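You operate a simulated robot arm through the tools that you are given. There is no shell and no other tool.

Carry out the task below with a simulated robot arm. There is one attempt and no reset: what you move stays moved.

TASK
Put the job card's bolt and nut in the green tray.
Fine: they lie in the bolt drawer; shut it after.

It is judged by the outcome, as a careful person would: the job done as asked, and still so three seconds after it is handed in. It fails if anything else is knocked over, pushed out of place, dropped, spilled or broken.

THE ROBOT
A 6-joint arm with a fingered hand on a trunk, on a base that moves. Base frame: it is fixed to the floor where the robot stands at the start and does not move with it; the origin is under the middle of the robot, x ahead of it, y to its left, z up. Lengths are in m, angles in degrees, forces in N, time in s.
With the tool pointing down near the work surface it reaches from about 0.1 to 0.44 m from the robot's upright axis, wherever it stands. Its first joint turns from -166.0 to 166.0 degrees. Places, roughly: bolt drawer [0.5, -0.1, 0.7]; green tray (24x15x4 cm) [0.5, -0.1, 0.9]; tray [0.5, -0.1, 0.9]. Payload 2.3 kg.
Tool frame: the origin (TCP) lies between the finger pads and is the grasp point; the fingertips stand 0.022 m ahead of it; z points along the fingers, y is the line along which they close. The gripper opens to 0.112 m; its body begins 0.06 m behind the TCP. The gripper is a hand of 3 fingers: y runs from the thumb to the fingers, the wrist lies at [0, 0, -0.218] in the tool frame.
Orientation is that of the tool frame in the base frame, as a unit quaternion [x, y, z, w]. With the fingers straight down and closing along the base's y, the tool's x points along the base's -x, its y along +y and its z along -z.

THE INTERFACE
- The arm moves only by the tool arm_command. Its argument "plan" is a list of rows, each a list of 6 numbers: the turn, a rotation vector about the tool's x, y, z in degrees, then the shift along the tool's x, y, z in m. In form: [[rx, ry, rz, tx, ty, tz], ...]. A call has 1 to 20 rows; each row shifts and turns the commanded pose from where the row before left it, along the tool's axes as they then stand. A row lasts 0.2 s, in which the tool goes at most 0.05 m and 8.6 degrees; a call with a longer step from one row to the next is refused whole. Where a pose cannot be reached the arm comes as near as it can. A force on the tool above 90 N (or 10 N above the force at the start of the call, whichever is more), or a blocked arm, ends the call early, and 0.2 s more pass. In this call time passes only in rows, and 0.2 s behind the last. It gives the time, the measured TCP pose, the force on the tool (base axes), the opening and the grip force at its end, in the units of the frame above (readings bear some noise), with the torque about the TCP (base axes, N m) and any sound that the robot's microphone picked up.
- Cameras (640 x 400 px; columns grow to the right, rows downward): "scene" is now at [-0.0177, 0.1271, 1.5815]; the picture's right is [-0.19, -0.98, 0.00], its down [-0.91, 0.18, -0.36] and it looks along [0.36, -0.07, -0.93] (base axes); focal length 276 px, centre (320, 200). "wrist" rides on the gripper at [0.066, 0.003, -0.08] in the tool frame; the picture's right is [-0.05, 1.00, 0.00], its down [-0.77, -0.04, -0.64] and it looks along [-0.64, -0.03, 0.77] (tool axes); focal length 275 px, centre (320, 200). There is no depth. A picture from a camera that has moved, and an enlarged one, comes with that camera's place and axes in the base frame and with its lens. The place of the scene camera against the robot may be out by one fixed shift of up to 0.025 m in any direction.
- capture(camera): a new picture of that camera. No time passes.
- slide_trunk(by): slides the trunk up (or, below 0, down) by that many m; the arm and the scene camera ride with it, the base frame stays. It gives what a move gives, with no picture.
- roll_base(legs): drives the robot by 1 to 6 legs, each [ahead, left, turn to the left] in m, m and degrees, along the robot's own axes; the way and the turn of a leg run together, so that a leg with both is an arc; at most 1.5 m and 180 degrees a leg. The arm and the cameras ride along, it lands a little off, and it stops where it bumps. It gives what a move gives.
- finger_targets(finger1, finger2, thumb_bend): sets how far each is bent, from 0 (flat) to 100 (curled in); at 30 the hand is open as for a grip, at 70 the pads meet at the TCP. One left out holds its place. A second passes; each finger stops where it meets its share of the squeeze, and holds until it gets a number again. It is the only way to open and close the hand. It gives what a move gives, with no picture; readings hold the bend of each and the force on the fingers (four entries, about 0 where the hand has none), thumb and palm.
- aim_head(pan, tilt): turns the head with the scene camera to pan (to the left, within 155 degrees either way) and tilt (down, from -29 to 69), counted from straight ahead of the robot. It gives what a move gives.
- close_up(camera, box): a new picture of the part [left, top, right, bottom] of that camera's present view, enlarged. No time passes.
- close_job(): hands the job in; it is judged then, once.

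Places have to be worked out from the pictures, the camera data and where the tool is seen. Open the gripper and draw the arm clear of the work before you hand the job in, unless the task says otherwise.

The tools are called after "Emit:" as name(argument=value, ...) on one line, values as JSON. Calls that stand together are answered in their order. arm_command: Moves the arm, as the interface text tells. Its arguments: {"type":"object","properties":{"plan":{"type":"array"}},"required":["plan"]} The other tools are called the same way: slide_trunk (by) moves the trunk up or down; finger_targets (finger1, finger2, thumb_bend) moves the fingers one by one; roll_base (legs) drives the base; aim_head (pan, tilt) turns the head that bears the scene camera; capture (camera) takes a picture; close_up (camera, box) takes an enlarged picture of a part of a camera's view; close_job () hands the job in.

At the start:

```text
clock: 0.0
eef_pos: [0.3004, 0.0085, 1.0744]
tcp_rot: [0.001, 1.0, 0.0, 0.0]
force: [0.0, 0.3, -0.4]
moment: [0.01, 0.0, 0.01]
width: 0.1121
finger_force: 0.0
shape: jaw
bend: [30.0, 30.0, 30.0]
finger forces: [0.1, 0.0, 0.0, 0.1, 0.0, 0.0]
trunk travel left (down, up): [-0.525, 0.065]
robot x, y, heading: [0.0021, -0.0002, 0.0]
head pan, tilt (commanded): [-11.0, 68.8]
```

scene: 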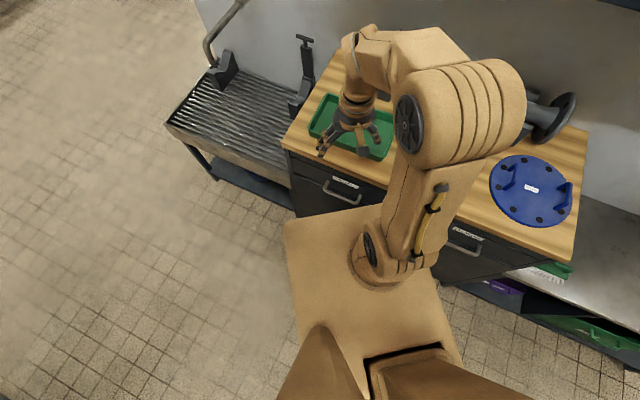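
wrist: 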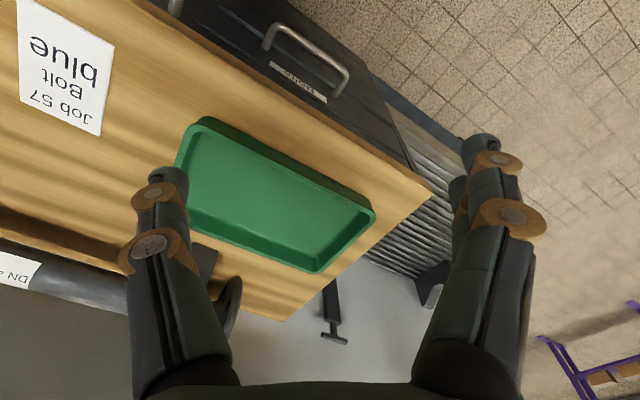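

The wrist view shows the green tray on the bench, a job card ("Job 57 Bolt blue"), and a drawer below. I'll look closer at the card and drawer labels first.

Emit:
close_up(camera="wrist", box=[0, 0, 160, 150])

Emit:
close_up(camera="scene", box=[280, 60, 600, 300])

Emit:
close_up(camera="wrist", box=[160, 0, 400, 150])

```text
2.67 times, centred on (80, 75) of wrist
camera zoom: at [0.2345, 0.0107, 1.1556], right [0.05, 1.0, 0.0], down [0.77, -0.04, 0.64], along [0.64, -0.03, -0.77], focal length 734 px, centre (960, 533)
```

zoom: 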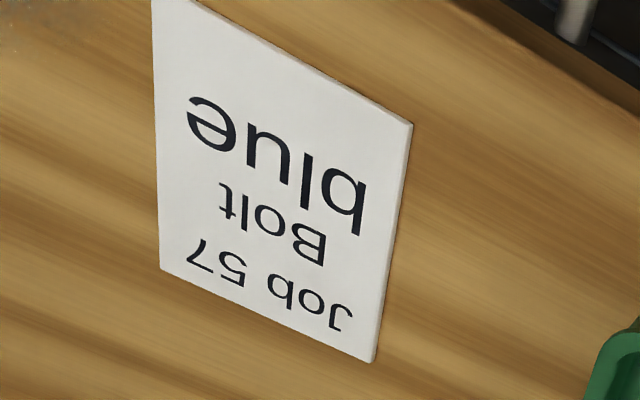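

```text
1.67 times, centred on (440, 180) of scene
camera zoom: at [-0.0177, 0.1271, 1.5815], right [-0.19, -0.98, 0.0], down [-0.91, 0.18, -0.36], along [0.36, -0.07, -0.93], focal length 461 px, centre (120, 233)
```

zoom: 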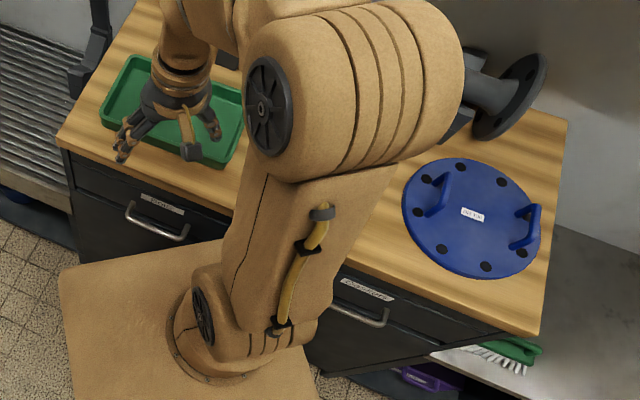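

```text
2.67 times, centred on (280, 75) of wrist
camera zoom: at [0.2345, 0.0107, 1.1556], right [0.05, 1.0, 0.0], down [0.77, -0.04, 0.64], along [0.64, -0.03, -0.77], focal length 734 px, centre (427, 533)
```

zoom: 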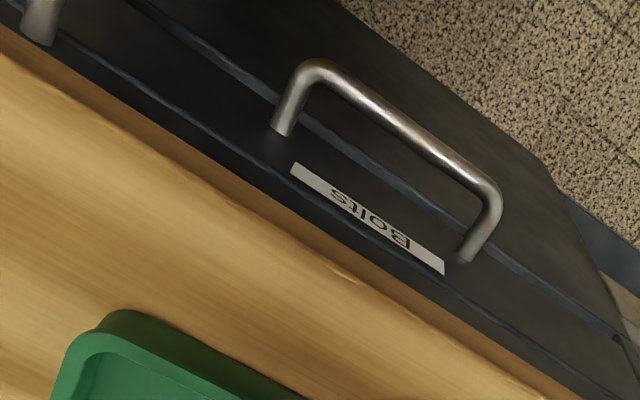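

The card says blue bolt of Job 57, and the left drawer reads "Bolts". I'll turn the head to see the drawer fronts and the robot's base relative to the bench.

Emit:
aim_head(pan=-30, tilt=50)

Emit:
capture(camera="scene")

```text
clock: 0.8
eef_pos: [0.3004, 0.0075, 1.0751]
tcp_rot: [0.0, 1.0, 0.0, 0.0]
force: [-0.3, -0.7, 0.2]
moment: [-0.02, 0.05, -0.01]
width: 0.1117
finger_force: 0.1
shape: jaw
bend: [30.0, 30.0, 30.0]
finger forces: [0.0, 0.1, 0.1, 0.0, 0.1, 0.1]
trunk travel left (down, up): [-0.525, 0.065]
robot x, y, heading: [0.0012, -0.0002, 0.0]
head pan, tilt (commanded): [-30.0, 50.0]
```

```text
taken
camera scene: at [-0.0059, 0.0994, 1.6034], right [-0.5, -0.87, 0.0], down [-0.66, 0.38, -0.64], along [0.56, -0.32, -0.77], focal length 276 px, centre (320, 200)
```

scene: 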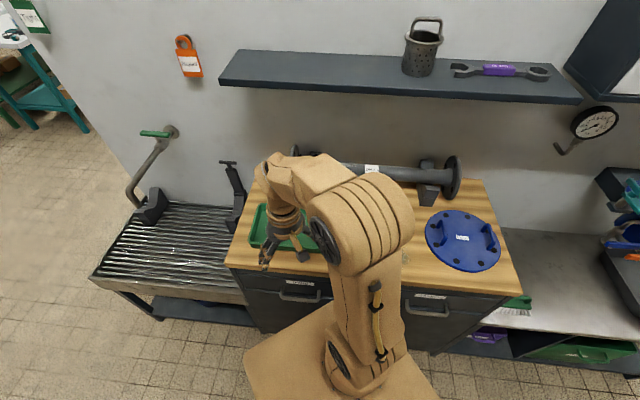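

The bench is about 36° off from my heading. I'll look down on both sides to judge the base footprint and floor space.

Emit:
aim_head(pan=-80, tilt=65)

Emit:
capture(camera="scene")

Emit:
aim_head(pan=60, tilt=65)

Emit:
capture(camera="scene")

Emit:
aim_head(pan=150, tilt=55)

Emit:
capture(camera="scene")

Emit:
aim_head(pan=-140, tilt=55)

Emit:
capture(camera="scene")

```text
clock: 2.0
eef_pos: [0.3007, 0.0076, 1.0745]
tcp_rot: [0.0, 1.0, 0.0, 0.0]
force: [0.0, 0.7, -0.1]
moment: [-0.02, 0.02, -0.01]
width: 0.112
finger_force: 0.0
shape: jaw
bend: [30.0, 30.0, 30.0]
finger forces: [0.0, 0.0, 0.0, 0.0, 0.0, 0.2]
trunk travel left (down, up): [-0.525, 0.065]
robot x, y, heading: [-0.0017, 0.0001, 0.2]
head pan, tilt (commanded): [-80.0, 65.0]
```

```text
taken
camera scene: at [-0.0619, 0.0779, 1.5853], right [-0.98, -0.17, 0.0], down [-0.16, 0.89, -0.42], along [0.07, -0.42, -0.91], focal length 276 px, centre (320, 200)
```

scene: 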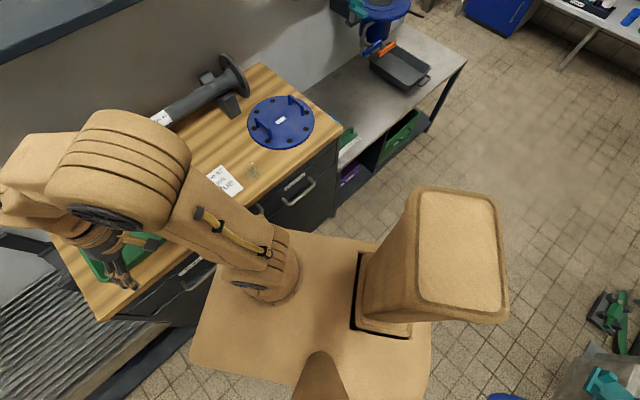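

```text
clock: 4.2
eef_pos: [0.3003, 0.0082, 1.0746]
tcp_rot: [0.0, 1.0, 0.0, 0.0]
force: [-0.2, -0.4, 0.5]
moment: [0.02, -0.01, 0.0]
width: 0.1121
finger_force: 0.1
shape: jaw
bend: [30.0, 30.0, 30.0]
finger forces: [0.0, 0.1, 0.0, 0.0, 0.0, 0.0]
trunk travel left (down, up): [-0.525, 0.065]
robot x, y, heading: [-0.0001, -0.0012, 0.0]
head pan, tilt (commanded): [60.0, 65.0]
```

```text
taken
camera scene: at [-0.0422, 0.1903, 1.5853], right [0.87, -0.5, 0.0], down [-0.45, -0.78, -0.42], along [0.21, 0.37, -0.91], focal length 276 px, centre (320, 200)
```

scene: 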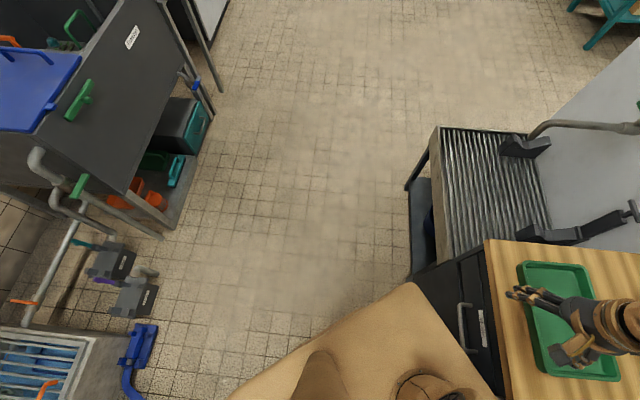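

```text
clock: 5.9
eef_pos: [0.2998, 0.0079, 1.0754]
tcp_rot: [0.0, 1.0, 0.0, -0.001]
force: [-0.3, 1.5, -0.3]
moment: [-0.03, -0.01, 0.02]
width: 0.1119
finger_force: 0.1
shape: jaw
bend: [30.0, 30.0, 30.0]
finger forces: [0.0, 0.0, 0.0, 0.0, 0.1, 0.0]
trunk travel left (down, up): [-0.525, 0.065]
robot x, y, heading: [-0.0028, 0.0002, -0.2]
head pan, tilt (commanded): [150.0, 55.0]
```

```text
taken
camera scene: at [-0.135, 0.1739, 1.5969], right [0.5, 0.87, 0.0], down [0.71, -0.41, -0.57], along [-0.5, 0.29, -0.82], focal length 276 px, centre (320, 200)
```

scene: 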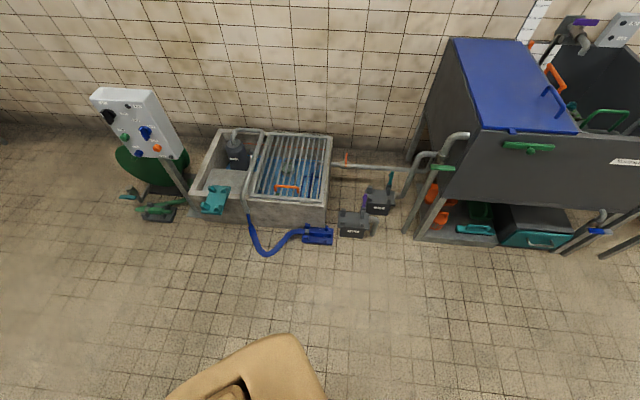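

```text
clock: 9.8
eef_pos: [0.3004, 0.0082, 1.0742]
tcp_rot: [-0.001, 1.0, 0.0, 0.0]
force: [0.1, 0.5, 0.3]
moment: [0.0, 0.01, 0.01]
width: 0.1118
finger_force: 0.0
shape: jaw
bend: [30.0, 30.0, 30.0]
finger forces: [0.0, 0.0, 0.0, 0.1, 0.0, 0.1]
trunk travel left (down, up): [-0.525, 0.065]
robot x, y, heading: [0.0008, 0.0012, 0.0]
head pan, tilt (commanded): [-140.0, 55.0]
```

```text
taken
camera scene: at [-0.1278, 0.0914, 1.5969], right [-0.64, 0.77, 0.0], down [0.63, 0.53, -0.57], along [-0.44, -0.37, -0.82], focal length 276 px, centre (320, 200)
```

scene: 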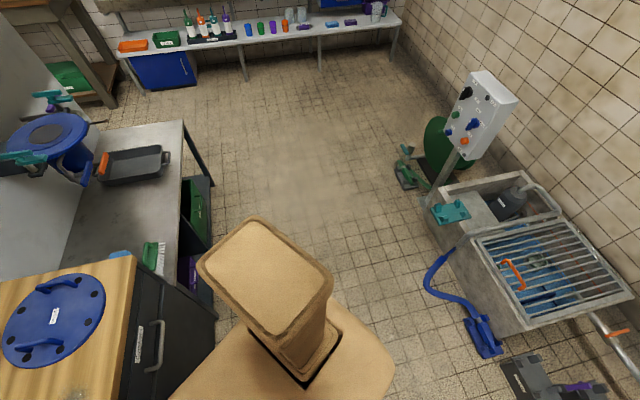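

The platform seems to be at z≈0.94 with its front near x≈0.18, and the bench front runs at about 36° to my heading. I'll back off a little and turn to face the bench squarely, so I can look at the drawers properly.

Emit:
roll_base(legs=[[-0.12, 0.0, 0.0], [0.0, 0.0, -36.0]])

Emit:
aim_head(pan=0, tilt=55)

Emit:
capture(camera="scene")

Emit:
capture(camera="wrist")

```text
clock: 12.8
eef_pos: [0.126, -0.168, 1.0741]
tcp_rot: [0.307, 0.952, 0.0, 0.0]
force: [-0.2, -0.1, -0.1]
moment: [0.01, 0.0, 0.04]
width: 0.1119
finger_force: 0.0
shape: jaw
bend: [30.0, 30.0, 30.0]
finger forces: [0.0, 0.1, 0.0, 0.1, 0.0, 0.1]
trunk travel left (down, up): [-0.525, 0.065]
robot x, y, heading: [-0.1224, 0.0023, -35.7]
head pan, tilt (commanded): [-140.0, 55.0]
```

```text
clock: 15.0
eef_pos: [0.1274, -0.1686, 1.0737]
tcp_rot: [0.306, 0.952, 0.001, 0.0]
force: [0.1, 0.0, 0.3]
moment: [0.0, -0.02, -0.01]
width: 0.1119
finger_force: 0.1
shape: jaw
bend: [30.0, 30.0, 30.0]
finger forces: [0.1, 0.1, 0.0, 0.0, 0.1, 0.0]
trunk travel left (down, up): [-0.525, 0.065]
robot x, y, heading: [-0.1237, 0.0013, -35.6]
head pan, tilt (commanded): [0.0, 55.0]
```

```text
taken
camera scene: at [-0.0429, 0.1042, 1.5969], right [-0.58, -0.81, 0.0], down [-0.67, 0.48, -0.57], along [0.47, -0.33, -0.82], focal length 276 px, centre (320, 200)
```

scene: 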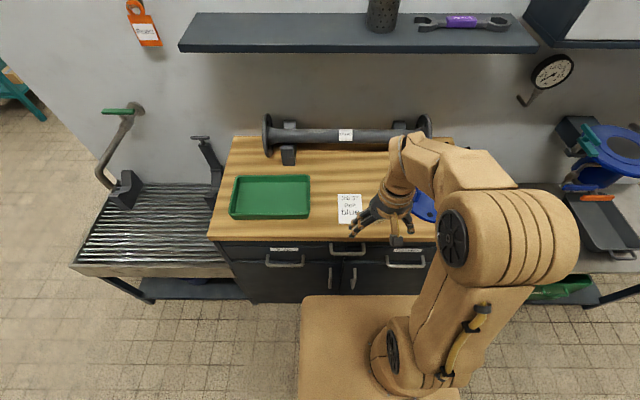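

```text
taken
camera wrist: at [0.0748, -0.1281, 1.1556], right [0.62, 0.78, 0.0], down [0.61, -0.48, 0.64], along [0.5, -0.39, -0.77], focal length 275 px, centre (320, 200)
```

wrist: 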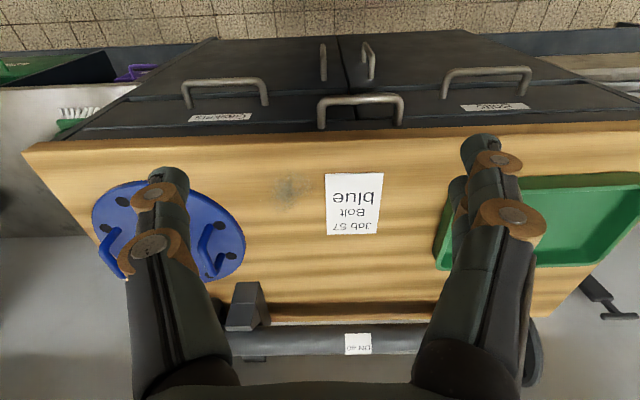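

Now I'm square to the bench. I'll zoom on the drawer fronts.

Emit:
close_up(camera="scene", box=[200, 160, 440, 310])

Emit:
close_up(camera="wrist", box=[320, 40, 640, 240])

Emit:
close_up(camera="wrist", box=[60, 20, 380, 220])

```text
2.67 times, centred on (320, 235) of scene
camera zoom: at [-0.0429, 0.1042, 1.5969], right [-0.58, -0.81, 0.0], down [-0.67, 0.48, -0.57], along [0.47, -0.33, -0.82], focal length 737 px, centre (320, 107)
```

zoom: 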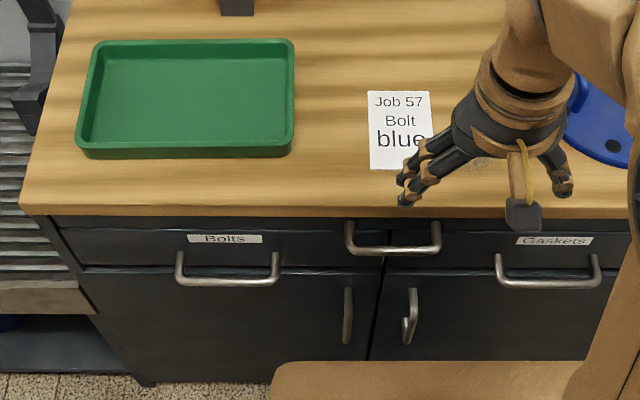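

```text
2.00 times, centred on (480, 140) of wrist
camera zoom: at [0.0748, -0.1281, 1.1556], right [0.62, 0.78, 0.0], down [0.61, -0.48, 0.64], along [0.5, -0.39, -0.77], focal length 551 px, centre (0, 320)
```

zoom: 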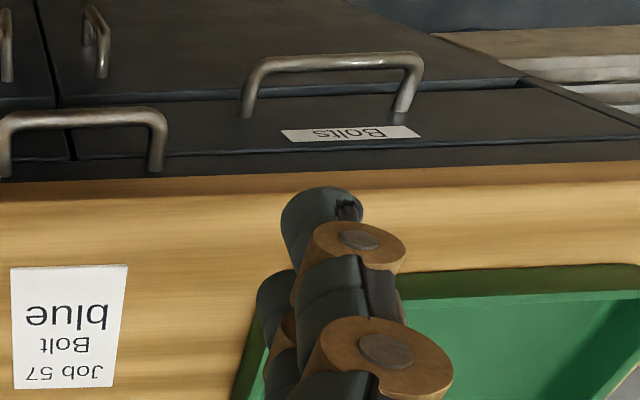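

```text
2.00 times, centred on (220, 120) of wrist
camera zoom: at [0.0748, -0.1281, 1.1556], right [0.62, 0.78, 0.0], down [0.61, -0.48, 0.64], along [0.5, -0.39, -0.77], focal length 551 px, centre (520, 360)
```

zoom: 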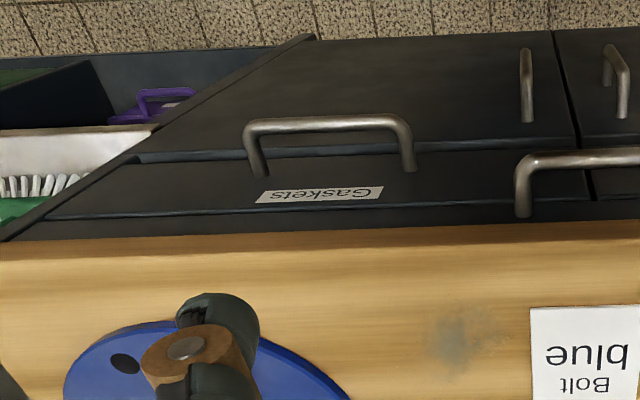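

Handle bar of the Bolts drawer triangulates to about z≈0.72, roughly (0.31, 0.00) in base frame; bench top z≈0.88; the drawer is about 0.4 m wide. I want to know my own body shape below the platform, so I'll yaw the hand around so the wrist camera looks back at the robot.

Emit:
arm_command(plan=[[0, 0, 8.5, 0, 0, 0], [0, 0, 8.5, 0, 0, 0], [0, 0, 8.5, 0, 0, 0], [0, 0, 8.5, 0, 0, 0], [0, 0, 8.5, 0, 0, 0], [0, 0, 8.5, 0, 0, 0], [0, 0, 8.5, 0, 0, 0], [0, 0, 8.5, 0, 0, 0], [0, 0, 8.5, 0, 0, 0], [0, 0, 8.5, 0, 0, 0], [0, 0, 8.5, 0, 0, 0], [0, 0, 8.5, 0, 0, 0], [0, 0, 8.5, 0, 0, 0], [0, 0, 8.5, 0, 0, 0], [0, 0, 8.5, 0, 0, 0], [0, 0, 8.5, 0, 0, 0], [0, 0, 8.5, 0, 0, 0], [0, 0, 8.5, 0, 0, 0], [0, 0, 8.5, 0, 0, 0], [0, 0, 8.5, 0, 0, 0]])

Emit:
capture(camera="wrist")

Emit:
capture(camera="scene")

```text
clock: 19.2
eef_pos: [0.1262, -0.1682, 1.0737]
tcp_rot: [0.975, -0.224, -0.001, 0.0]
force: [0.7, -0.1, 0.9]
moment: [-0.03, -0.01, 0.0]
width: 0.1119
finger_force: 0.1
shape: jaw
bend: [30.0, 30.0, 30.0]
finger forces: [0.1, 0.1, 0.1, 0.0, 0.0, 0.0]
trunk travel left (down, up): [-0.525, 0.065]
robot x, y, heading: [-0.1183, -0.0007, -35.6]
head pan, tilt (commanded): [0.0, 55.0]
```

```text
taken
camera wrist: at [0.185, -0.2011, 1.1556], right [-0.48, -0.88, 0.0], down [-0.68, 0.37, 0.64], along [-0.56, 0.3, -0.77], focal length 275 px, centre (320, 200)
```

wrist: 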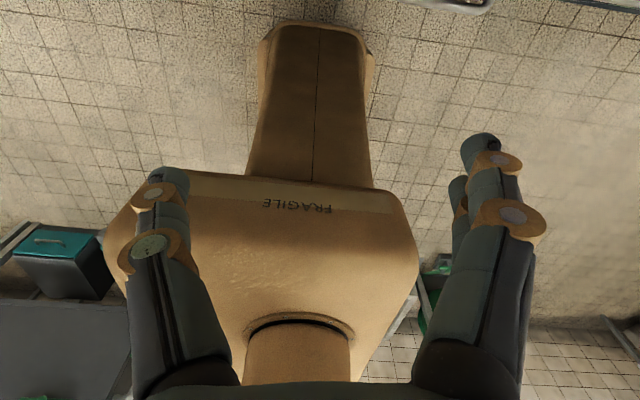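

```text
taken
camera scene: at [-0.0429, 0.1042, 1.5969], right [-0.58, -0.81, 0.0], down [-0.67, 0.48, -0.57], along [0.47, -0.33, -0.82], focal length 276 px, centre (320, 200)
```

scene: 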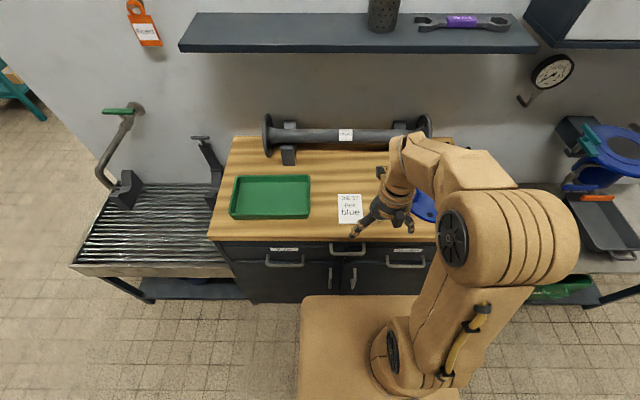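

My body appears to have a low floor base, a thick platform at z≈0.89–0.94 and a rear column. I'll back away from the bench so I can safely lower the hand and look under the platform.

Emit:
roll_base(legs=[[-0.4, 0.0, 0.0]])

Emit:
arm_command(plan=[[0, 0, 0, 0, 0, 0.04], [0, 0, 0, 0, 0, 0.04], [0, 0, 0, 0, 0, 0.04], [0, 0, 0, 0, 0, 0.04], [0, 0, 0, 0, 0, 0.04], [0, 0, 0, 0, 0, 0.04], [0, 0, 0, 0, 0, 0.04], [0, 0, 0, 0, 0, 0.04]])

Emit:
capture(camera="wrist")

Emit:
capture(camera="scene")

```text
clock: 21.7
eef_pos: [-0.2005, 0.0653, 1.0745]
tcp_rot: [0.975, -0.222, 0.0, 0.0]
force: [-0.1, 1.0, 0.8]
moment: [-0.01, 0.01, -0.02]
width: 0.112
finger_force: 0.0
shape: jaw
bend: [30.0, 30.0, 30.0]
finger forces: [0.0, 0.0, 0.1, 0.1, 0.1, 0.0]
trunk travel left (down, up): [-0.525, 0.065]
robot x, y, heading: [-0.4492, 0.2326, -36.0]
head pan, tilt (commanded): [0.0, 55.0]
```

```text
clock: 23.5
eef_pos: [-0.1995, 0.0664, 0.7552]
tcp_rot: [0.975, -0.222, 0.0, 0.0]
force: [0.3, 0.2, -0.4]
moment: [0.01, -0.01, 0.01]
width: 0.112
finger_force: 0.1
shape: jaw
bend: [30.0, 30.0, 30.0]
finger forces: [0.0, 0.1, 0.0, 0.0, 0.0, 0.0]
trunk travel left (down, up): [-0.525, 0.065]
robot x, y, heading: [-0.4502, 0.2331, -35.6]
head pan, tilt (commanded): [0.0, 55.0]
```

```text
taken
camera wrist: at [-0.1405, 0.0339, 0.8355], right [-0.47, -0.88, 0.0], down [-0.68, 0.37, 0.64], along [-0.56, 0.3, -0.77], focal length 275 px, centre (320, 200)
```

wrist: 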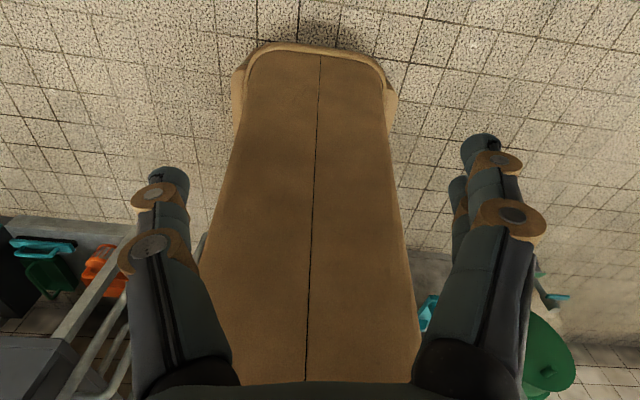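

```text
taken
camera scene: at [-0.3691, 0.3385, 1.5969], right [-0.58, -0.81, 0.0], down [-0.67, 0.48, -0.57], along [0.47, -0.33, -0.82], focal length 276 px, centre (320, 200)
```

scene: 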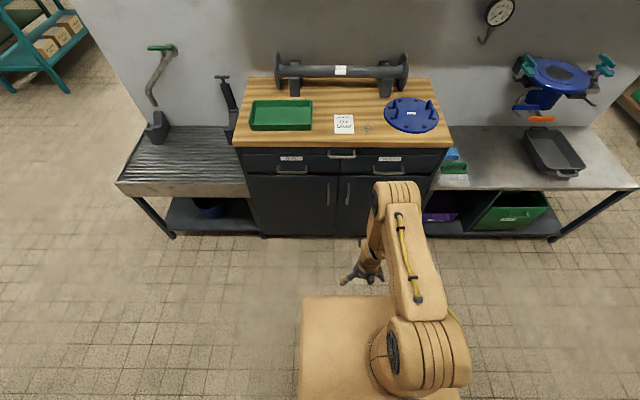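

The wrist camera sees a body beneath the platform but not its depth. I'll swing the arm to the robot's left side so the wrist camera sees the side profile under the platform.

Emit:
arm_command(plan=[[0, 0, 0, 0.03, 0, 0], [0, 0, 0, 0.03, 0, 0], [0, 0, 0, 0.02, 0, 0], [0, 0, -8.5, 0, -0.045, 0], [0, 0, -8.5, 0, -0.045, 0], [0, 0, -8.5, 0, -0.045, 0], [0, 0, -8.5, 0, -0.045, 0], [0, 0, -8.5, 0, -0.045, 0], [0, 0, -8.5, 0, -0.045, 0], [0, 0, -8.5, 0, -0.045, 0], [0, 0, -8.5, 0, -0.045, 0], [0, 0, -8.5, 0, -0.045, 0], [0, 0, -8.5, 0, -0.045, 0]])

Emit:
capture(camera="wrist")

```text
clock: 26.3
eef_pos: [-0.2191, 0.4331, 0.7548]
tcp_rot: [0.868, 0.496, 0.0, 0.0]
force: [-0.3, 0.1, -0.2]
moment: [0.0, -0.03, -0.02]
width: 0.1119
finger_force: 0.1
shape: jaw
bend: [30.0, 30.0, 30.0]
finger forces: [0.0, 0.1, 0.0, 0.1, 0.0, 0.1]
trunk travel left (down, up): [-0.525, 0.065]
robot x, y, heading: [-0.4454, 0.2352, -36.0]
head pan, tilt (commanded): [0.0, 55.0]
```

```text
taken
camera wrist: at [-0.1822, 0.4869, 0.836], right [0.84, -0.55, 0.0], down [-0.42, -0.64, 0.64], along [-0.35, -0.53, -0.77], focal length 275 px, centre (320, 200)
```

wrist: 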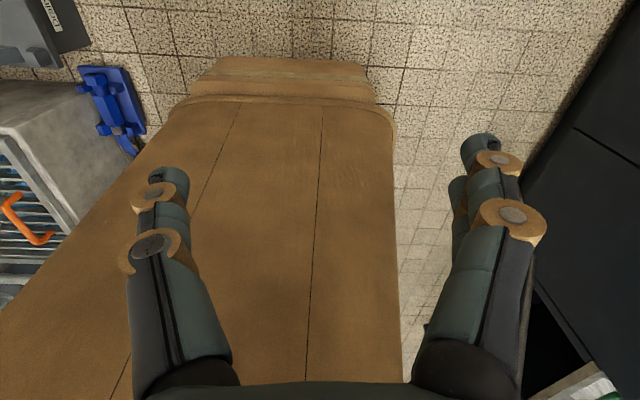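

The body under the platform is a solid tapered pedestal (narrower near the top), so a drawer can't pass beneath me. Standing just to the right of the Bolts drawer should let the arm, kept on my left, reach the handle, the drawer interior and the tray; I'll raise the hand and drive there.

Emit:
arm_command(plan=[[0, 0, 2.5, 0, 0, -0.04], [0, 0, 2.5, 0, 0, -0.04], [0, 0, 0, 0, 0, -0.04], [0, 0, 0, 0, 0, -0.04], [0, 0, 0, 0, 0, -0.04], [0, 0, 0, 0, 0, -0.04]])

Emit:
roll_base(legs=[[0.0, -0.08, 0.0], [0.48, 0.0, 0.0]])

Emit:
capture(camera="wrist")

Emit:
aim_head(pan=30, tilt=60)

Emit:
capture(camera="scene")

```text
clock: 27.7
eef_pos: [-0.2184, 0.4296, 0.9964]
tcp_rot: [0.89, 0.457, 0.001, -0.001]
force: [0.6, 0.4, 0.8]
moment: [0.0, 0.03, 0.01]
width: 0.1118
finger_force: 0.1
shape: jaw
bend: [30.0, 30.0, 30.0]
finger forces: [0.0, 0.0, 0.0, 0.1, 0.1, 0.0]
trunk travel left (down, up): [-0.525, 0.065]
robot x, y, heading: [-0.4467, 0.234, -35.7]
head pan, tilt (commanded): [0.0, 55.0]
```

```text
clock: 31.2
eef_pos: [0.1279, 0.087, 0.9949]
tcp_rot: [0.889, 0.458, 0.0, 0.0]
force: [0.0, -0.1, 0.0]
moment: [0.0, 0.01, -0.03]
width: 0.1118
finger_force: 0.0
shape: jaw
bend: [30.0, 30.0, 30.0]
finger forces: [0.0, 0.1, 0.0, 0.0, 0.0, 0.1]
trunk travel left (down, up): [-0.525, 0.065]
robot x, y, heading: [-0.1052, -0.1101, -35.6]
head pan, tilt (commanded): [0.0, 55.0]
```

```text
taken
camera wrist: at [0.1692, 0.1377, 1.076], right [0.79, -0.62, 0.0], down [-0.48, -0.61, 0.64], along [-0.39, -0.5, -0.77], focal length 275 px, centre (320, 200)
```

wrist: 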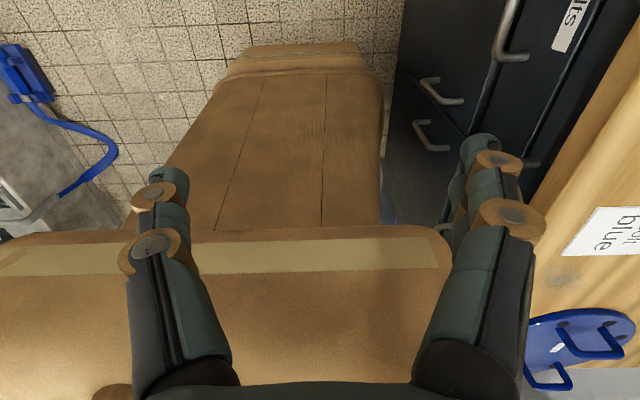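

```text
clock: 32.2
eef_pos: [0.1274, 0.0862, 0.996]
tcp_rot: [0.889, 0.457, 0.0, -0.001]
force: [-0.3, -1.0, 0.1]
moment: [0.0, 0.01, 0.0]
width: 0.1119
finger_force: 0.1
shape: jaw
bend: [30.0, 30.0, 30.0]
finger forces: [0.0, 0.0, 0.0, 0.0, 0.0, 0.0]
trunk travel left (down, up): [-0.525, 0.065]
robot x, y, heading: [-0.105, -0.1103, -35.9]
head pan, tilt (commanded): [30.0, 60.0]
```

```text
taken
camera scene: at [-0.0164, 0.0289, 1.5908], right [-0.1, -1.0, 0.0], down [-0.86, 0.08, -0.5], along [0.5, -0.05, -0.87], focal length 276 px, centre (320, 200)
```

scene: 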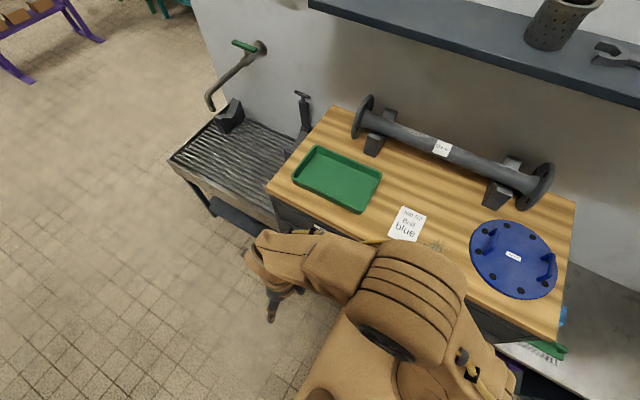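

The base is now at n≈−0.02 (bench-frame), just right of the drawer, with the hand yawed so its closing axis is perpendicular to the drawer face. I'll bring the hand just above/in front of the handle for close wrist views.

Emit:
arm_command(plan=[[0, 0, 0, 0.0085, 0.03, 0.03], [0, 0, 0, 0.0085, 0.03, 0.03], [0, 0, 0, 0.0085, 0.03, 0.03], [0, 0, 0, 0.0085, 0.03, 0.03]])

Emit:
capture(camera="wrist")

```text
clock: 33.2
eef_pos: [0.247, 0.0411, 0.8735]
tcp_rot: [0.889, 0.458, -0.001, 0.0]
force: [-0.6, -0.4, 0.3]
moment: [0.0, 0.03, 0.01]
width: 0.1118
finger_force: 0.1
shape: jaw
bend: [30.0, 30.0, 30.0]
finger forces: [0.0, 0.0, 0.0, 0.1, 0.0, 0.1]
trunk travel left (down, up): [-0.525, 0.065]
robot x, y, heading: [-0.1019, -0.1126, -35.7]
head pan, tilt (commanded): [30.0, 60.0]
```

```text
taken
camera wrist: at [0.2875, 0.0944, 0.9547], right [0.79, -0.62, 0.0], down [-0.48, -0.61, 0.64], along [-0.39, -0.5, -0.77], focal length 275 px, centre (320, 200)
```

wrist: 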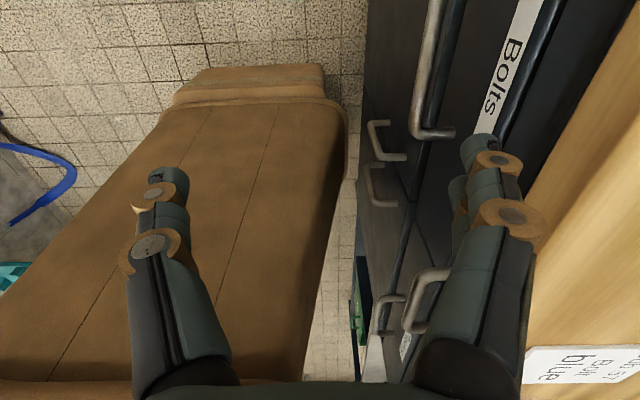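

The bar's right end is visible. I'll lower 5 cm for a parallax view to fix the handle's height and stand-off.

Emit:
close_up(camera="wrist", box=[360, 0, 520, 160])

Emit:
arm_command(plan=[[0, 0, 0, 0.02, -0.01, 0.025], [0, 0, 0, 0.02, -0.01, 0.025]])

Emit:
capture(camera="wrist")

Emit:
close_up(camera="wrist", box=[360, 0, 520, 160])

```text
2.50 times, centred on (440, 80) of wrist
camera zoom: at [0.2875, 0.0944, 0.9547], right [0.79, -0.62, 0.0], down [-0.48, -0.61, 0.64], along [-0.39, -0.5, -0.77], focal length 688 px, centre (20, 500)
```

zoom: 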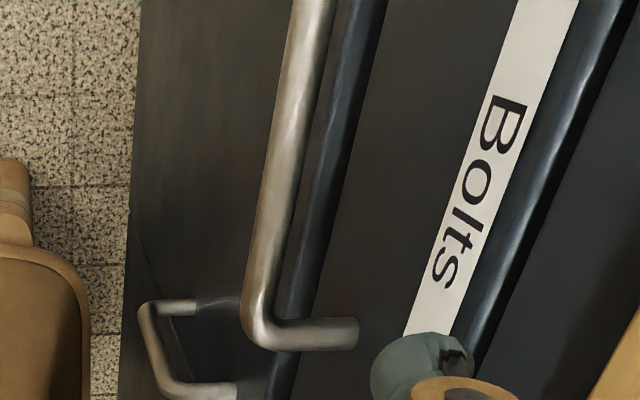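

```text
clock: 33.8
eef_pos: [0.2523, 0.0888, 0.8246]
tcp_rot: [0.889, 0.457, 0.0, 0.0]
force: [-0.1, 0.6, -0.2]
moment: [-0.01, -0.01, 0.03]
width: 0.1117
finger_force: 0.0
shape: jaw
bend: [30.0, 30.0, 30.0]
finger forces: [0.0, 0.0, 0.0, 0.1, 0.0, 0.1]
trunk travel left (down, up): [-0.525, 0.065]
robot x, y, heading: [-0.1022, -0.1132, -35.3]
head pan, tilt (commanded): [30.0, 60.0]
```

```text
taken
camera wrist: at [0.293, 0.1397, 0.9055], right [0.79, -0.62, 0.0], down [-0.48, -0.61, 0.64], along [-0.39, -0.5, -0.77], focal length 275 px, centre (320, 200)
```

wrist: 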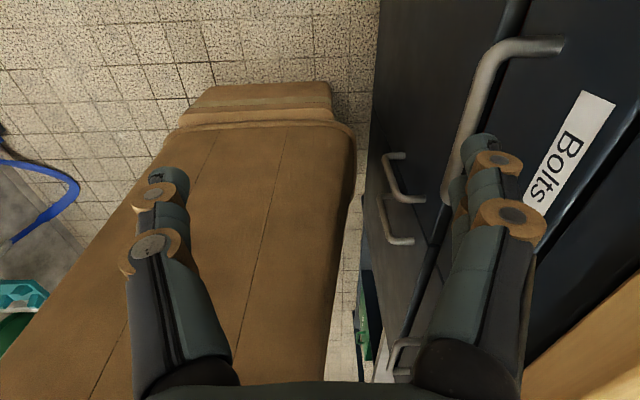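

```text
2.50 times, centred on (440, 80) of wrist
camera zoom: at [0.293, 0.1397, 0.9055], right [0.79, -0.62, 0.0], down [-0.48, -0.61, 0.64], along [-0.39, -0.5, -0.77], focal length 688 px, centre (20, 500)
```

zoom: 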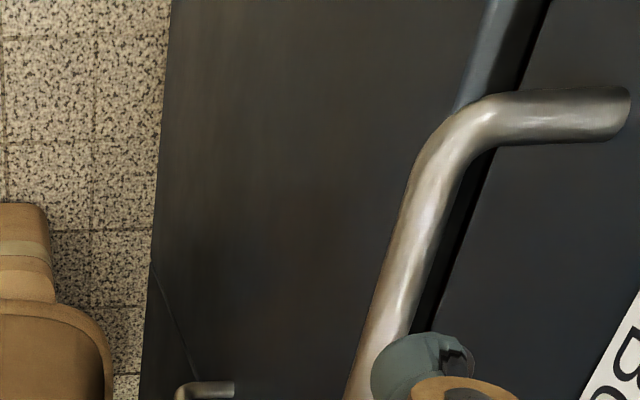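

Two views agree: bar centre at bench-frame n≈0.258, z≈0.724, from l≈0.13 to 0.247, stand-off ≈39 mm, bar ≈12 mm thick. I'll pre-bend the two fingers (thumb open) to make a hook, and check its shape.

Emit:
finger_targets(finger1=55, finger2=55, thumb_bend=30)

Emit:
capture(camera="wrist")

```text
clock: 34.8
eef_pos: [0.2513, 0.0884, 0.8242]
tcp_rot: [0.889, 0.458, 0.0, 0.0]
force: [0.1, 0.6, 0.0]
moment: [0.03, -0.01, 0.01]
width: 0.0765
finger_force: 0.0
shape: fingers
bend: [55.0, 55.0, 30.0]
finger forces: [0.0, 0.1, 0.0, 0.0, 0.1, 0.0]
trunk travel left (down, up): [-0.525, 0.065]
robot x, y, heading: [-0.1011, -0.1122, -35.5]
head pan, tilt (commanded): [30.0, 60.0]
```

```text
taken
camera wrist: at [0.293, 0.1393, 0.9057], right [0.79, -0.62, 0.0], down [-0.48, -0.61, 0.64], along [-0.39, -0.5, -0.77], focal length 275 px, centre (320, 200)
```

wrist: 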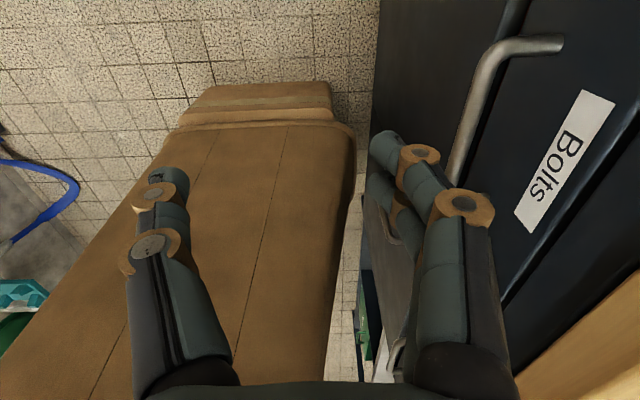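

The hook looks right (finger pads ~2 cm from the TCP). I'll tilt the hand 25° back from the bench so the palm clears the worktop edge, and come to a pre-hook point in front of and above the bar.

Emit:
arm_command(plan=[[-8.4, 0, 0, 0, 0, 0], [-8.3, 0, 0, 0, 0, 0], [-8.3, 0, 0, 0, 0, 0], [0, 0, 0, -0.015, 0.0043, 0.0348], [0, 0, 0, -0.015, 0.0043, 0.0348]])

Emit:
capture(camera="wrist")

```text
clock: 36.0
eef_pos: [0.2647, 0.0425, 0.766]
tcp_rot: [0.868, 0.447, 0.099, 0.192]
force: [1.0, -0.2, 0.4]
moment: [-0.02, -0.01, 0.02]
width: 0.0765
finger_force: 0.1
shape: fingers
bend: [55.0, 55.0, 30.0]
finger forces: [0.0, 0.0, 0.1, 0.0, 0.1, 0.1]
trunk travel left (down, up): [-0.525, 0.065]
robot x, y, heading: [-0.1038, -0.1121, -35.6]
head pan, tilt (commanded): [30.0, 60.0]
```

```text
taken
camera wrist: at [0.2785, 0.1137, 0.8408], right [0.71, -0.56, 0.42], down [-0.69, -0.45, 0.56], along [-0.12, -0.69, -0.71], focal length 275 px, centre (320, 200)
```

wrist: 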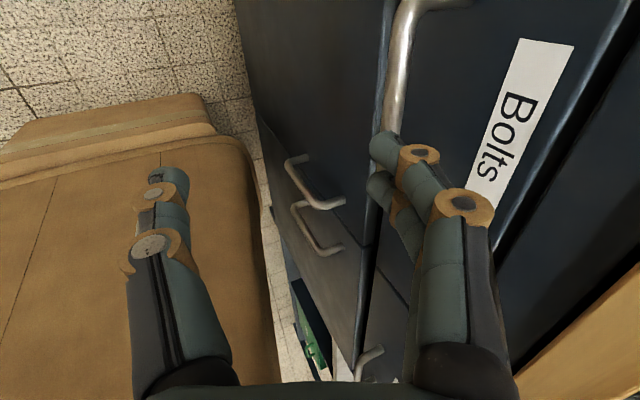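

Readings put the TCP at n≈0.190, l≈0.189, z≈0.766 as planned. Now I move in above the bar, so the fingers hang between bar and drawer face, and check.

Emit:
arm_command(plan=[[0, 0, 0, 0, 0.028, 0.013], [0, 0, 0, 0, 0.028, 0.013]])

Emit:
capture(camera="wrist")

Emit:
close_up(camera="wrist", box=[280, 60, 520, 260])

```text
clock: 36.6
eef_pos: [0.3167, 0.0064, 0.7648]
tcp_rot: [0.868, 0.447, 0.099, 0.192]
force: [-0.1, -0.6, 0.3]
moment: [0.01, 0.03, 0.03]
width: 0.0763
finger_force: 0.1
shape: fingers
bend: [55.0, 55.0, 30.0]
finger forces: [0.0, 0.0, 0.0, 0.1, 0.1, 0.0]
trunk travel left (down, up): [-0.525, 0.065]
robot x, y, heading: [-0.1017, -0.1125, -35.4]
head pan, tilt (commanded): [30.0, 60.0]
```

```text
taken
camera wrist: at [0.3289, 0.0774, 0.8405], right [0.71, -0.56, 0.42], down [-0.69, -0.45, 0.56], along [-0.12, -0.69, -0.71], focal length 275 px, centre (320, 200)
```

wrist: 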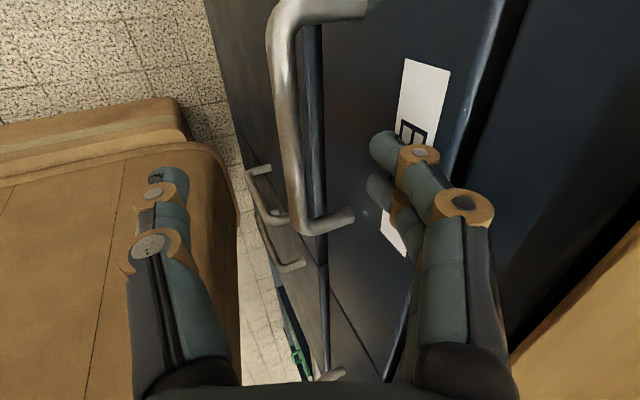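

```text
2.00 times, centred on (400, 160) of wrist
camera zoom: at [0.3289, 0.0774, 0.8405], right [0.71, -0.56, 0.42], down [-0.69, -0.45, 0.56], along [-0.12, -0.69, -0.71], focal length 551 px, centre (160, 280)
```

zoom: 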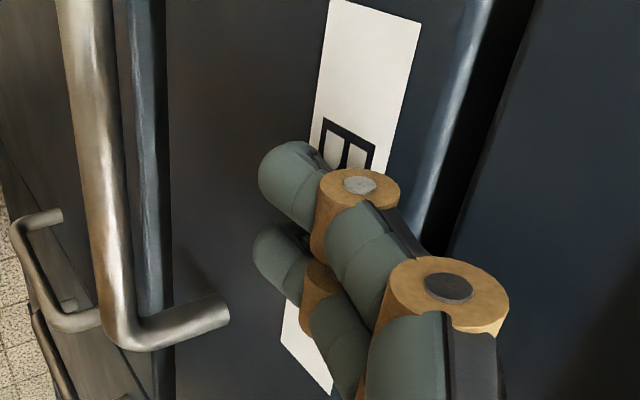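

The bar is now between thumb and fingers, fingers on the face side. I'll lower straight down about 4.5 cm so the fingers drop behind the bar.

Emit:
arm_command(plan=[[0, 0, 0, 0, -0.0063, 0.0136], [0, 0, 0, 0, -0.0063, 0.0136], [0, 0, 0, 0, -0.0063, 0.0136]])

Emit:
capture(camera="wrist")

Emit:
close_up(camera="wrist", box=[200, 80, 520, 280])

```text
clock: 37.4
eef_pos: [0.3148, 0.0073, 0.7203]
tcp_rot: [0.868, 0.447, 0.099, 0.192]
force: [0.4, 0.2, 0.0]
moment: [0.0, -0.01, -0.01]
width: 0.0766
finger_force: 0.1
shape: fingers
bend: [55.0, 55.0, 30.0]
finger forces: [0.1, 0.1, 0.0, 0.1, 0.1, 0.0]
trunk travel left (down, up): [-0.525, 0.065]
robot x, y, heading: [-0.1008, -0.1133, -35.3]
head pan, tilt (commanded): [30.0, 60.0]
```

```text
taken
camera wrist: at [0.3287, 0.0778, 0.7956], right [0.71, -0.56, 0.42], down [-0.69, -0.45, 0.56], along [-0.13, -0.69, -0.71], focal length 275 px, centre (320, 200)
```

wrist: 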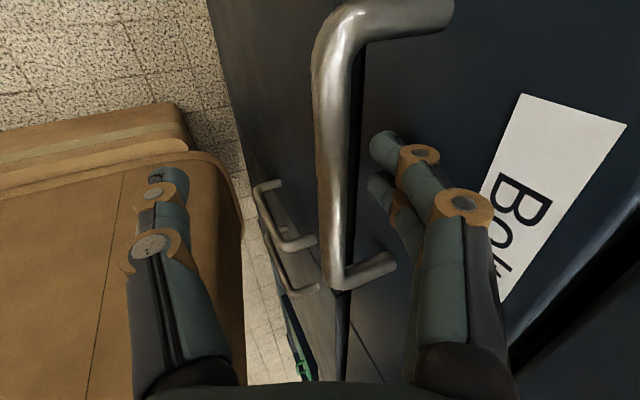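

```text
2.00 times, centred on (360, 180) of wrist
camera zoom: at [0.3287, 0.0778, 0.7956], right [0.71, -0.56, 0.42], down [-0.69, -0.45, 0.56], along [-0.13, -0.69, -0.71], focal length 551 px, centre (240, 240)
```

zoom: 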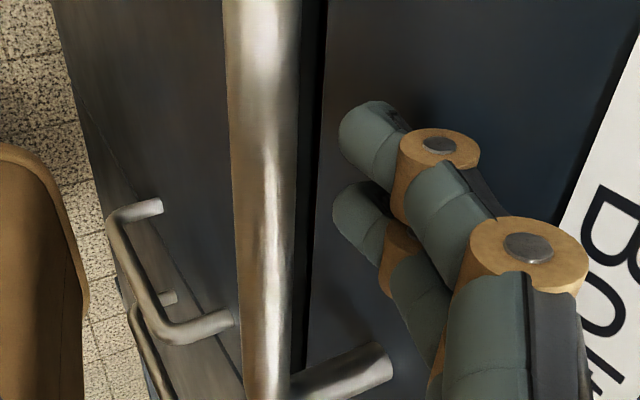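

Fingers are behind the bar with no contact force. I'll close thumb and fingers on the bar.

Emit:
finger_targets(finger1=70, finger2=70, thumb_bend=70)

Emit:
capture(camera="wrist")

```text
clock: 38.4
eef_pos: [0.3154, 0.0066, 0.7221]
tcp_rot: [0.868, 0.447, 0.099, 0.192]
force: [-0.3, -0.1, -0.6]
moment: [-0.02, 0.0, 0.04]
width: 0.0031
finger_force: 0.0
shape: fingers
bend: [70.0, 70.0, 70.0]
finger forces: [0.0, 0.1, 0.0, 0.0, 0.5, 0.0]
trunk travel left (down, up): [-0.525, 0.065]
robot x, y, heading: [-0.1015, -0.1118, -35.5]
head pan, tilt (commanded): [30.0, 60.0]
```

```text
taken
camera wrist: at [0.3286, 0.0779, 0.7957], right [0.71, -0.56, 0.42], down [-0.69, -0.45, 0.56], along [-0.13, -0.69, -0.71], focal length 275 px, centre (320, 200)
```

wrist: 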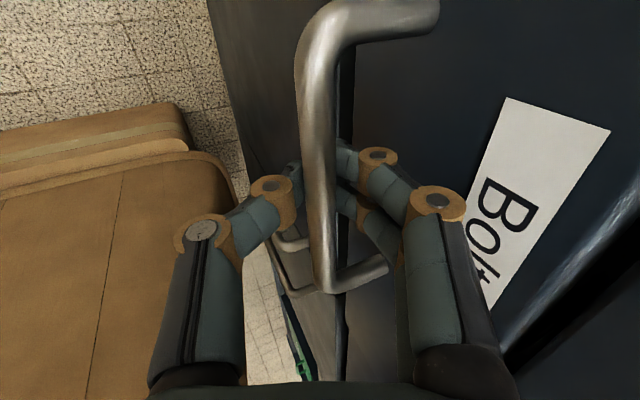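

The thumb and fingers have closed into a loop around the bar, which is trapped inside. I'll pull gently straight out from the bench and watch the force.

Emit:
arm_command(plan=[[0, 0, 0, 0, -0.0181, -0.0084], [0, 0, 0, 0, -0.0181, -0.0084], [0, 0, 0, 0, -0.0181, -0.0084]])

Emit:
capture(camera="wrist")

Emit:
capture(camera="scene")

```text
clock: 39.2
eef_pos: [0.2663, 0.0419, 0.7202]
tcp_rot: [0.868, 0.447, 0.099, 0.192]
force: [-2.1, 1.6, -0.7]
moment: [0.03, -0.02, 0.01]
width: 0.0038
finger_force: 0.8
shape: fingers
bend: [70.0, 70.0, 70.0]
finger forces: [0.0, 0.1, 0.0, 0.0, 1.6, 0.0]
trunk travel left (down, up): [-0.525, 0.065]
robot x, y, heading: [-0.1012, -0.1122, -35.4]
head pan, tilt (commanded): [30.0, 60.0]
```

```text
taken
camera wrist: at [0.279, 0.1128, 0.7952], right [0.71, -0.56, 0.42], down [-0.69, -0.45, 0.56], along [-0.12, -0.69, -0.71], focal length 275 px, centre (320, 200)
```

wrist: 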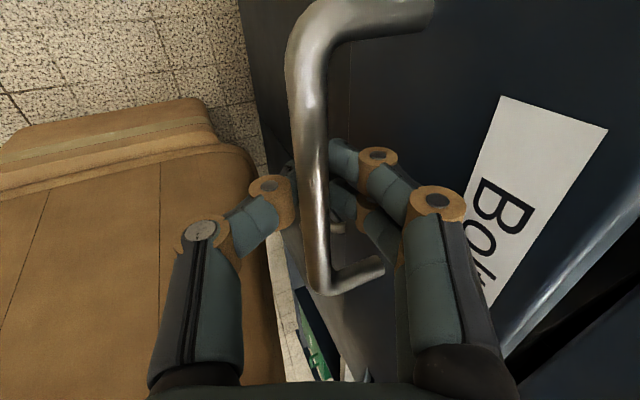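

```text
taken
camera scene: at [-0.0171, 0.0297, 1.5908], right [-0.1, -1.0, 0.0], down [-0.86, 0.08, -0.5], along [0.5, -0.05, -0.87], focal length 276 px, centre (320, 200)
```

scene: 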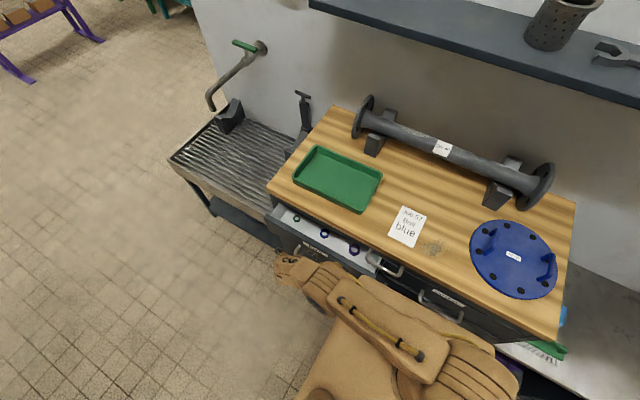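

The drawer slides with under 3 N, and coloured parts show at its front. I'll keep pulling.

Emit:
arm_command(plan=[[0, 0, 0, 0, -0.0181, -0.0084], [0, 0, 0, 0, -0.0181, -0.0084], [0, 0, 0, 0, -0.0181, -0.0084], [0, 0, 0, 0, -0.0181, -0.0084], [0, 0, 0, 0, -0.0181, -0.0084]])

Emit:
capture(camera="scene")

Emit:
capture(camera="wrist")

```text
clock: 40.4
eef_pos: [0.1839, 0.1003, 0.7206]
tcp_rot: [0.868, 0.447, 0.099, 0.192]
force: [-2.0, 0.2, -0.5]
moment: [-0.05, -0.01, -0.02]
width: 0.0039
finger_force: 0.1
shape: fingers
bend: [70.0, 70.0, 70.0]
finger forces: [0.1, 0.0, 0.0, 0.0, 1.4, 0.1]
trunk travel left (down, up): [-0.525, 0.065]
robot x, y, heading: [-0.104, -0.1104, -35.7]
head pan, tilt (commanded): [30.0, 60.0]
```

```text
taken
camera scene: at [-0.017, 0.0295, 1.5908], right [-0.1, -1.0, 0.0], down [-0.86, 0.08, -0.5], along [0.5, -0.05, -0.87], focal length 276 px, centre (320, 200)
```

scene: 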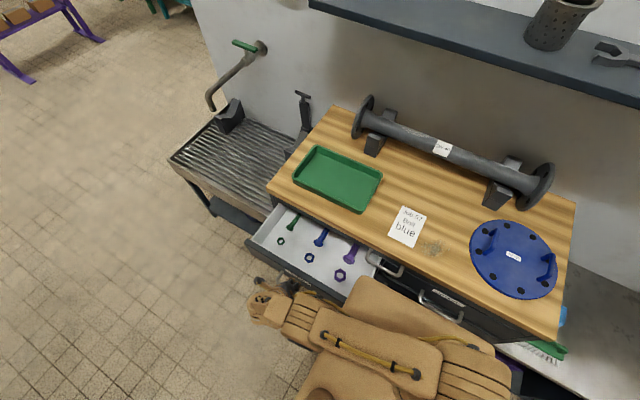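

```text
taken
camera wrist: at [0.1979, 0.1711, 0.7949], right [0.71, -0.56, 0.42], down [-0.69, -0.45, 0.56], along [-0.12, -0.69, -0.71], focal length 275 px, centre (320, 200)
```

wrist: 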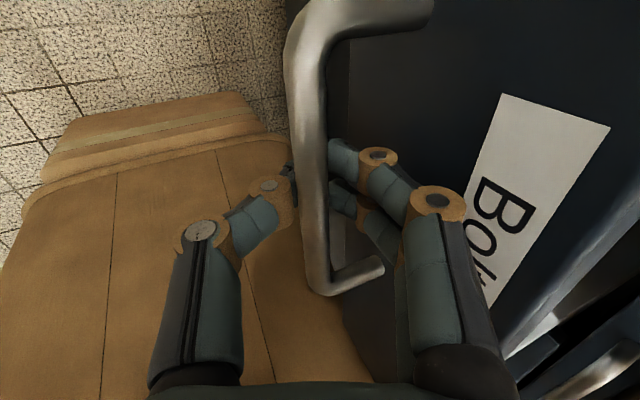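

Inside are green, blue and purple bolts, each with a nut in front. I'll zoom in on them.

Emit:
close_up(camera="scene", box=[240, 190, 400, 300])

```text
3.64 times, centred on (320, 245) of scene
camera zoom: at [-0.017, 0.0295, 1.5908], right [-0.1, -1.0, 0.0], down [-0.86, 0.08, -0.5], along [0.5, -0.05, -0.87], focal length 1006 px, centre (320, 36)
```

zoom: 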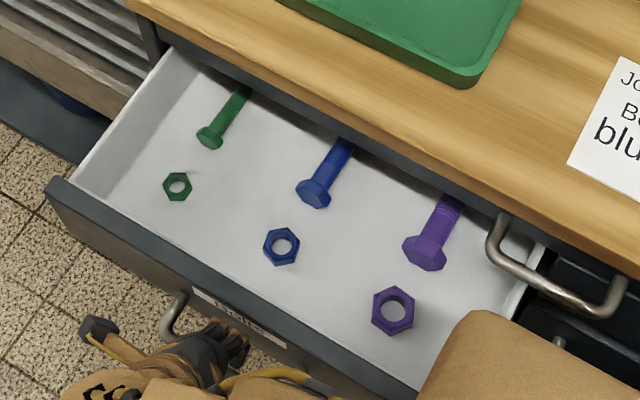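

Blue bolt and nut are the middle pair. The bolt still lies partly under the worktop edge, so I'll pull a bit further in small steps, watching for contact with my body.

Emit:
arm_command(plan=[[0, 0, 0, 0, -0.0136, -0.0063], [0, 0, 0, 0, -0.0136, -0.0063]])

Emit:
close_up(camera="scene", box=[240, 190, 400, 300])

Emit:
capture(camera="wrist")

```text
clock: 41.0
eef_pos: [0.1606, 0.1164, 0.7203]
tcp_rot: [0.868, 0.447, 0.099, 0.193]
force: [-1.1, 0.1, -1.4]
moment: [-0.01, -0.01, 0.0]
width: 0.0034
finger_force: 0.3
shape: fingers
bend: [70.0, 70.0, 70.0]
finger forces: [0.0, 0.0, 0.0, 0.0, 0.9, 0.0]
trunk travel left (down, up): [-0.525, 0.065]
robot x, y, heading: [-0.1038, -0.1094, -35.5]
head pan, tilt (commanded): [30.0, 60.0]
```

```text
3.64 times, centred on (320, 245) of scene
camera zoom: at [-0.0169, 0.0295, 1.5908], right [-0.1, -1.0, 0.0], down [-0.86, 0.08, -0.5], along [0.5, -0.05, -0.87], focal length 1006 px, centre (320, 36)
```

zoom: 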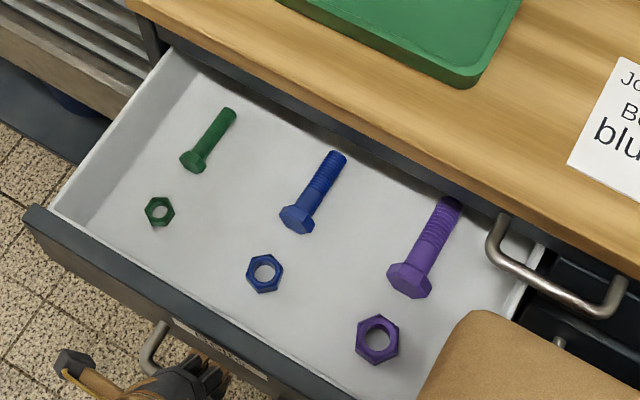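

```text
taken
camera wrist: at [0.1739, 0.1886, 0.795], right [0.71, -0.56, 0.42], down [-0.69, -0.45, 0.56], along [-0.12, -0.69, -0.71], focal length 275 px, centre (320, 200)
```

wrist: 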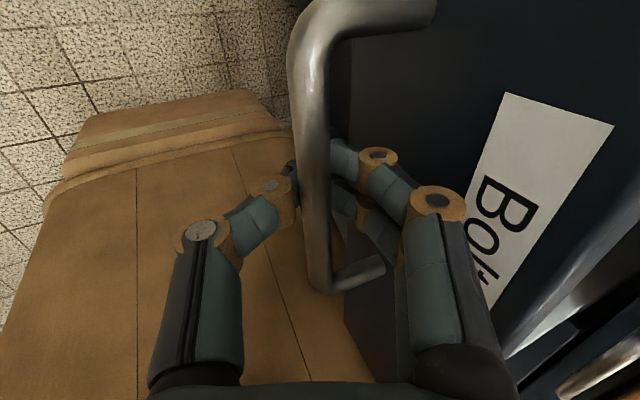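

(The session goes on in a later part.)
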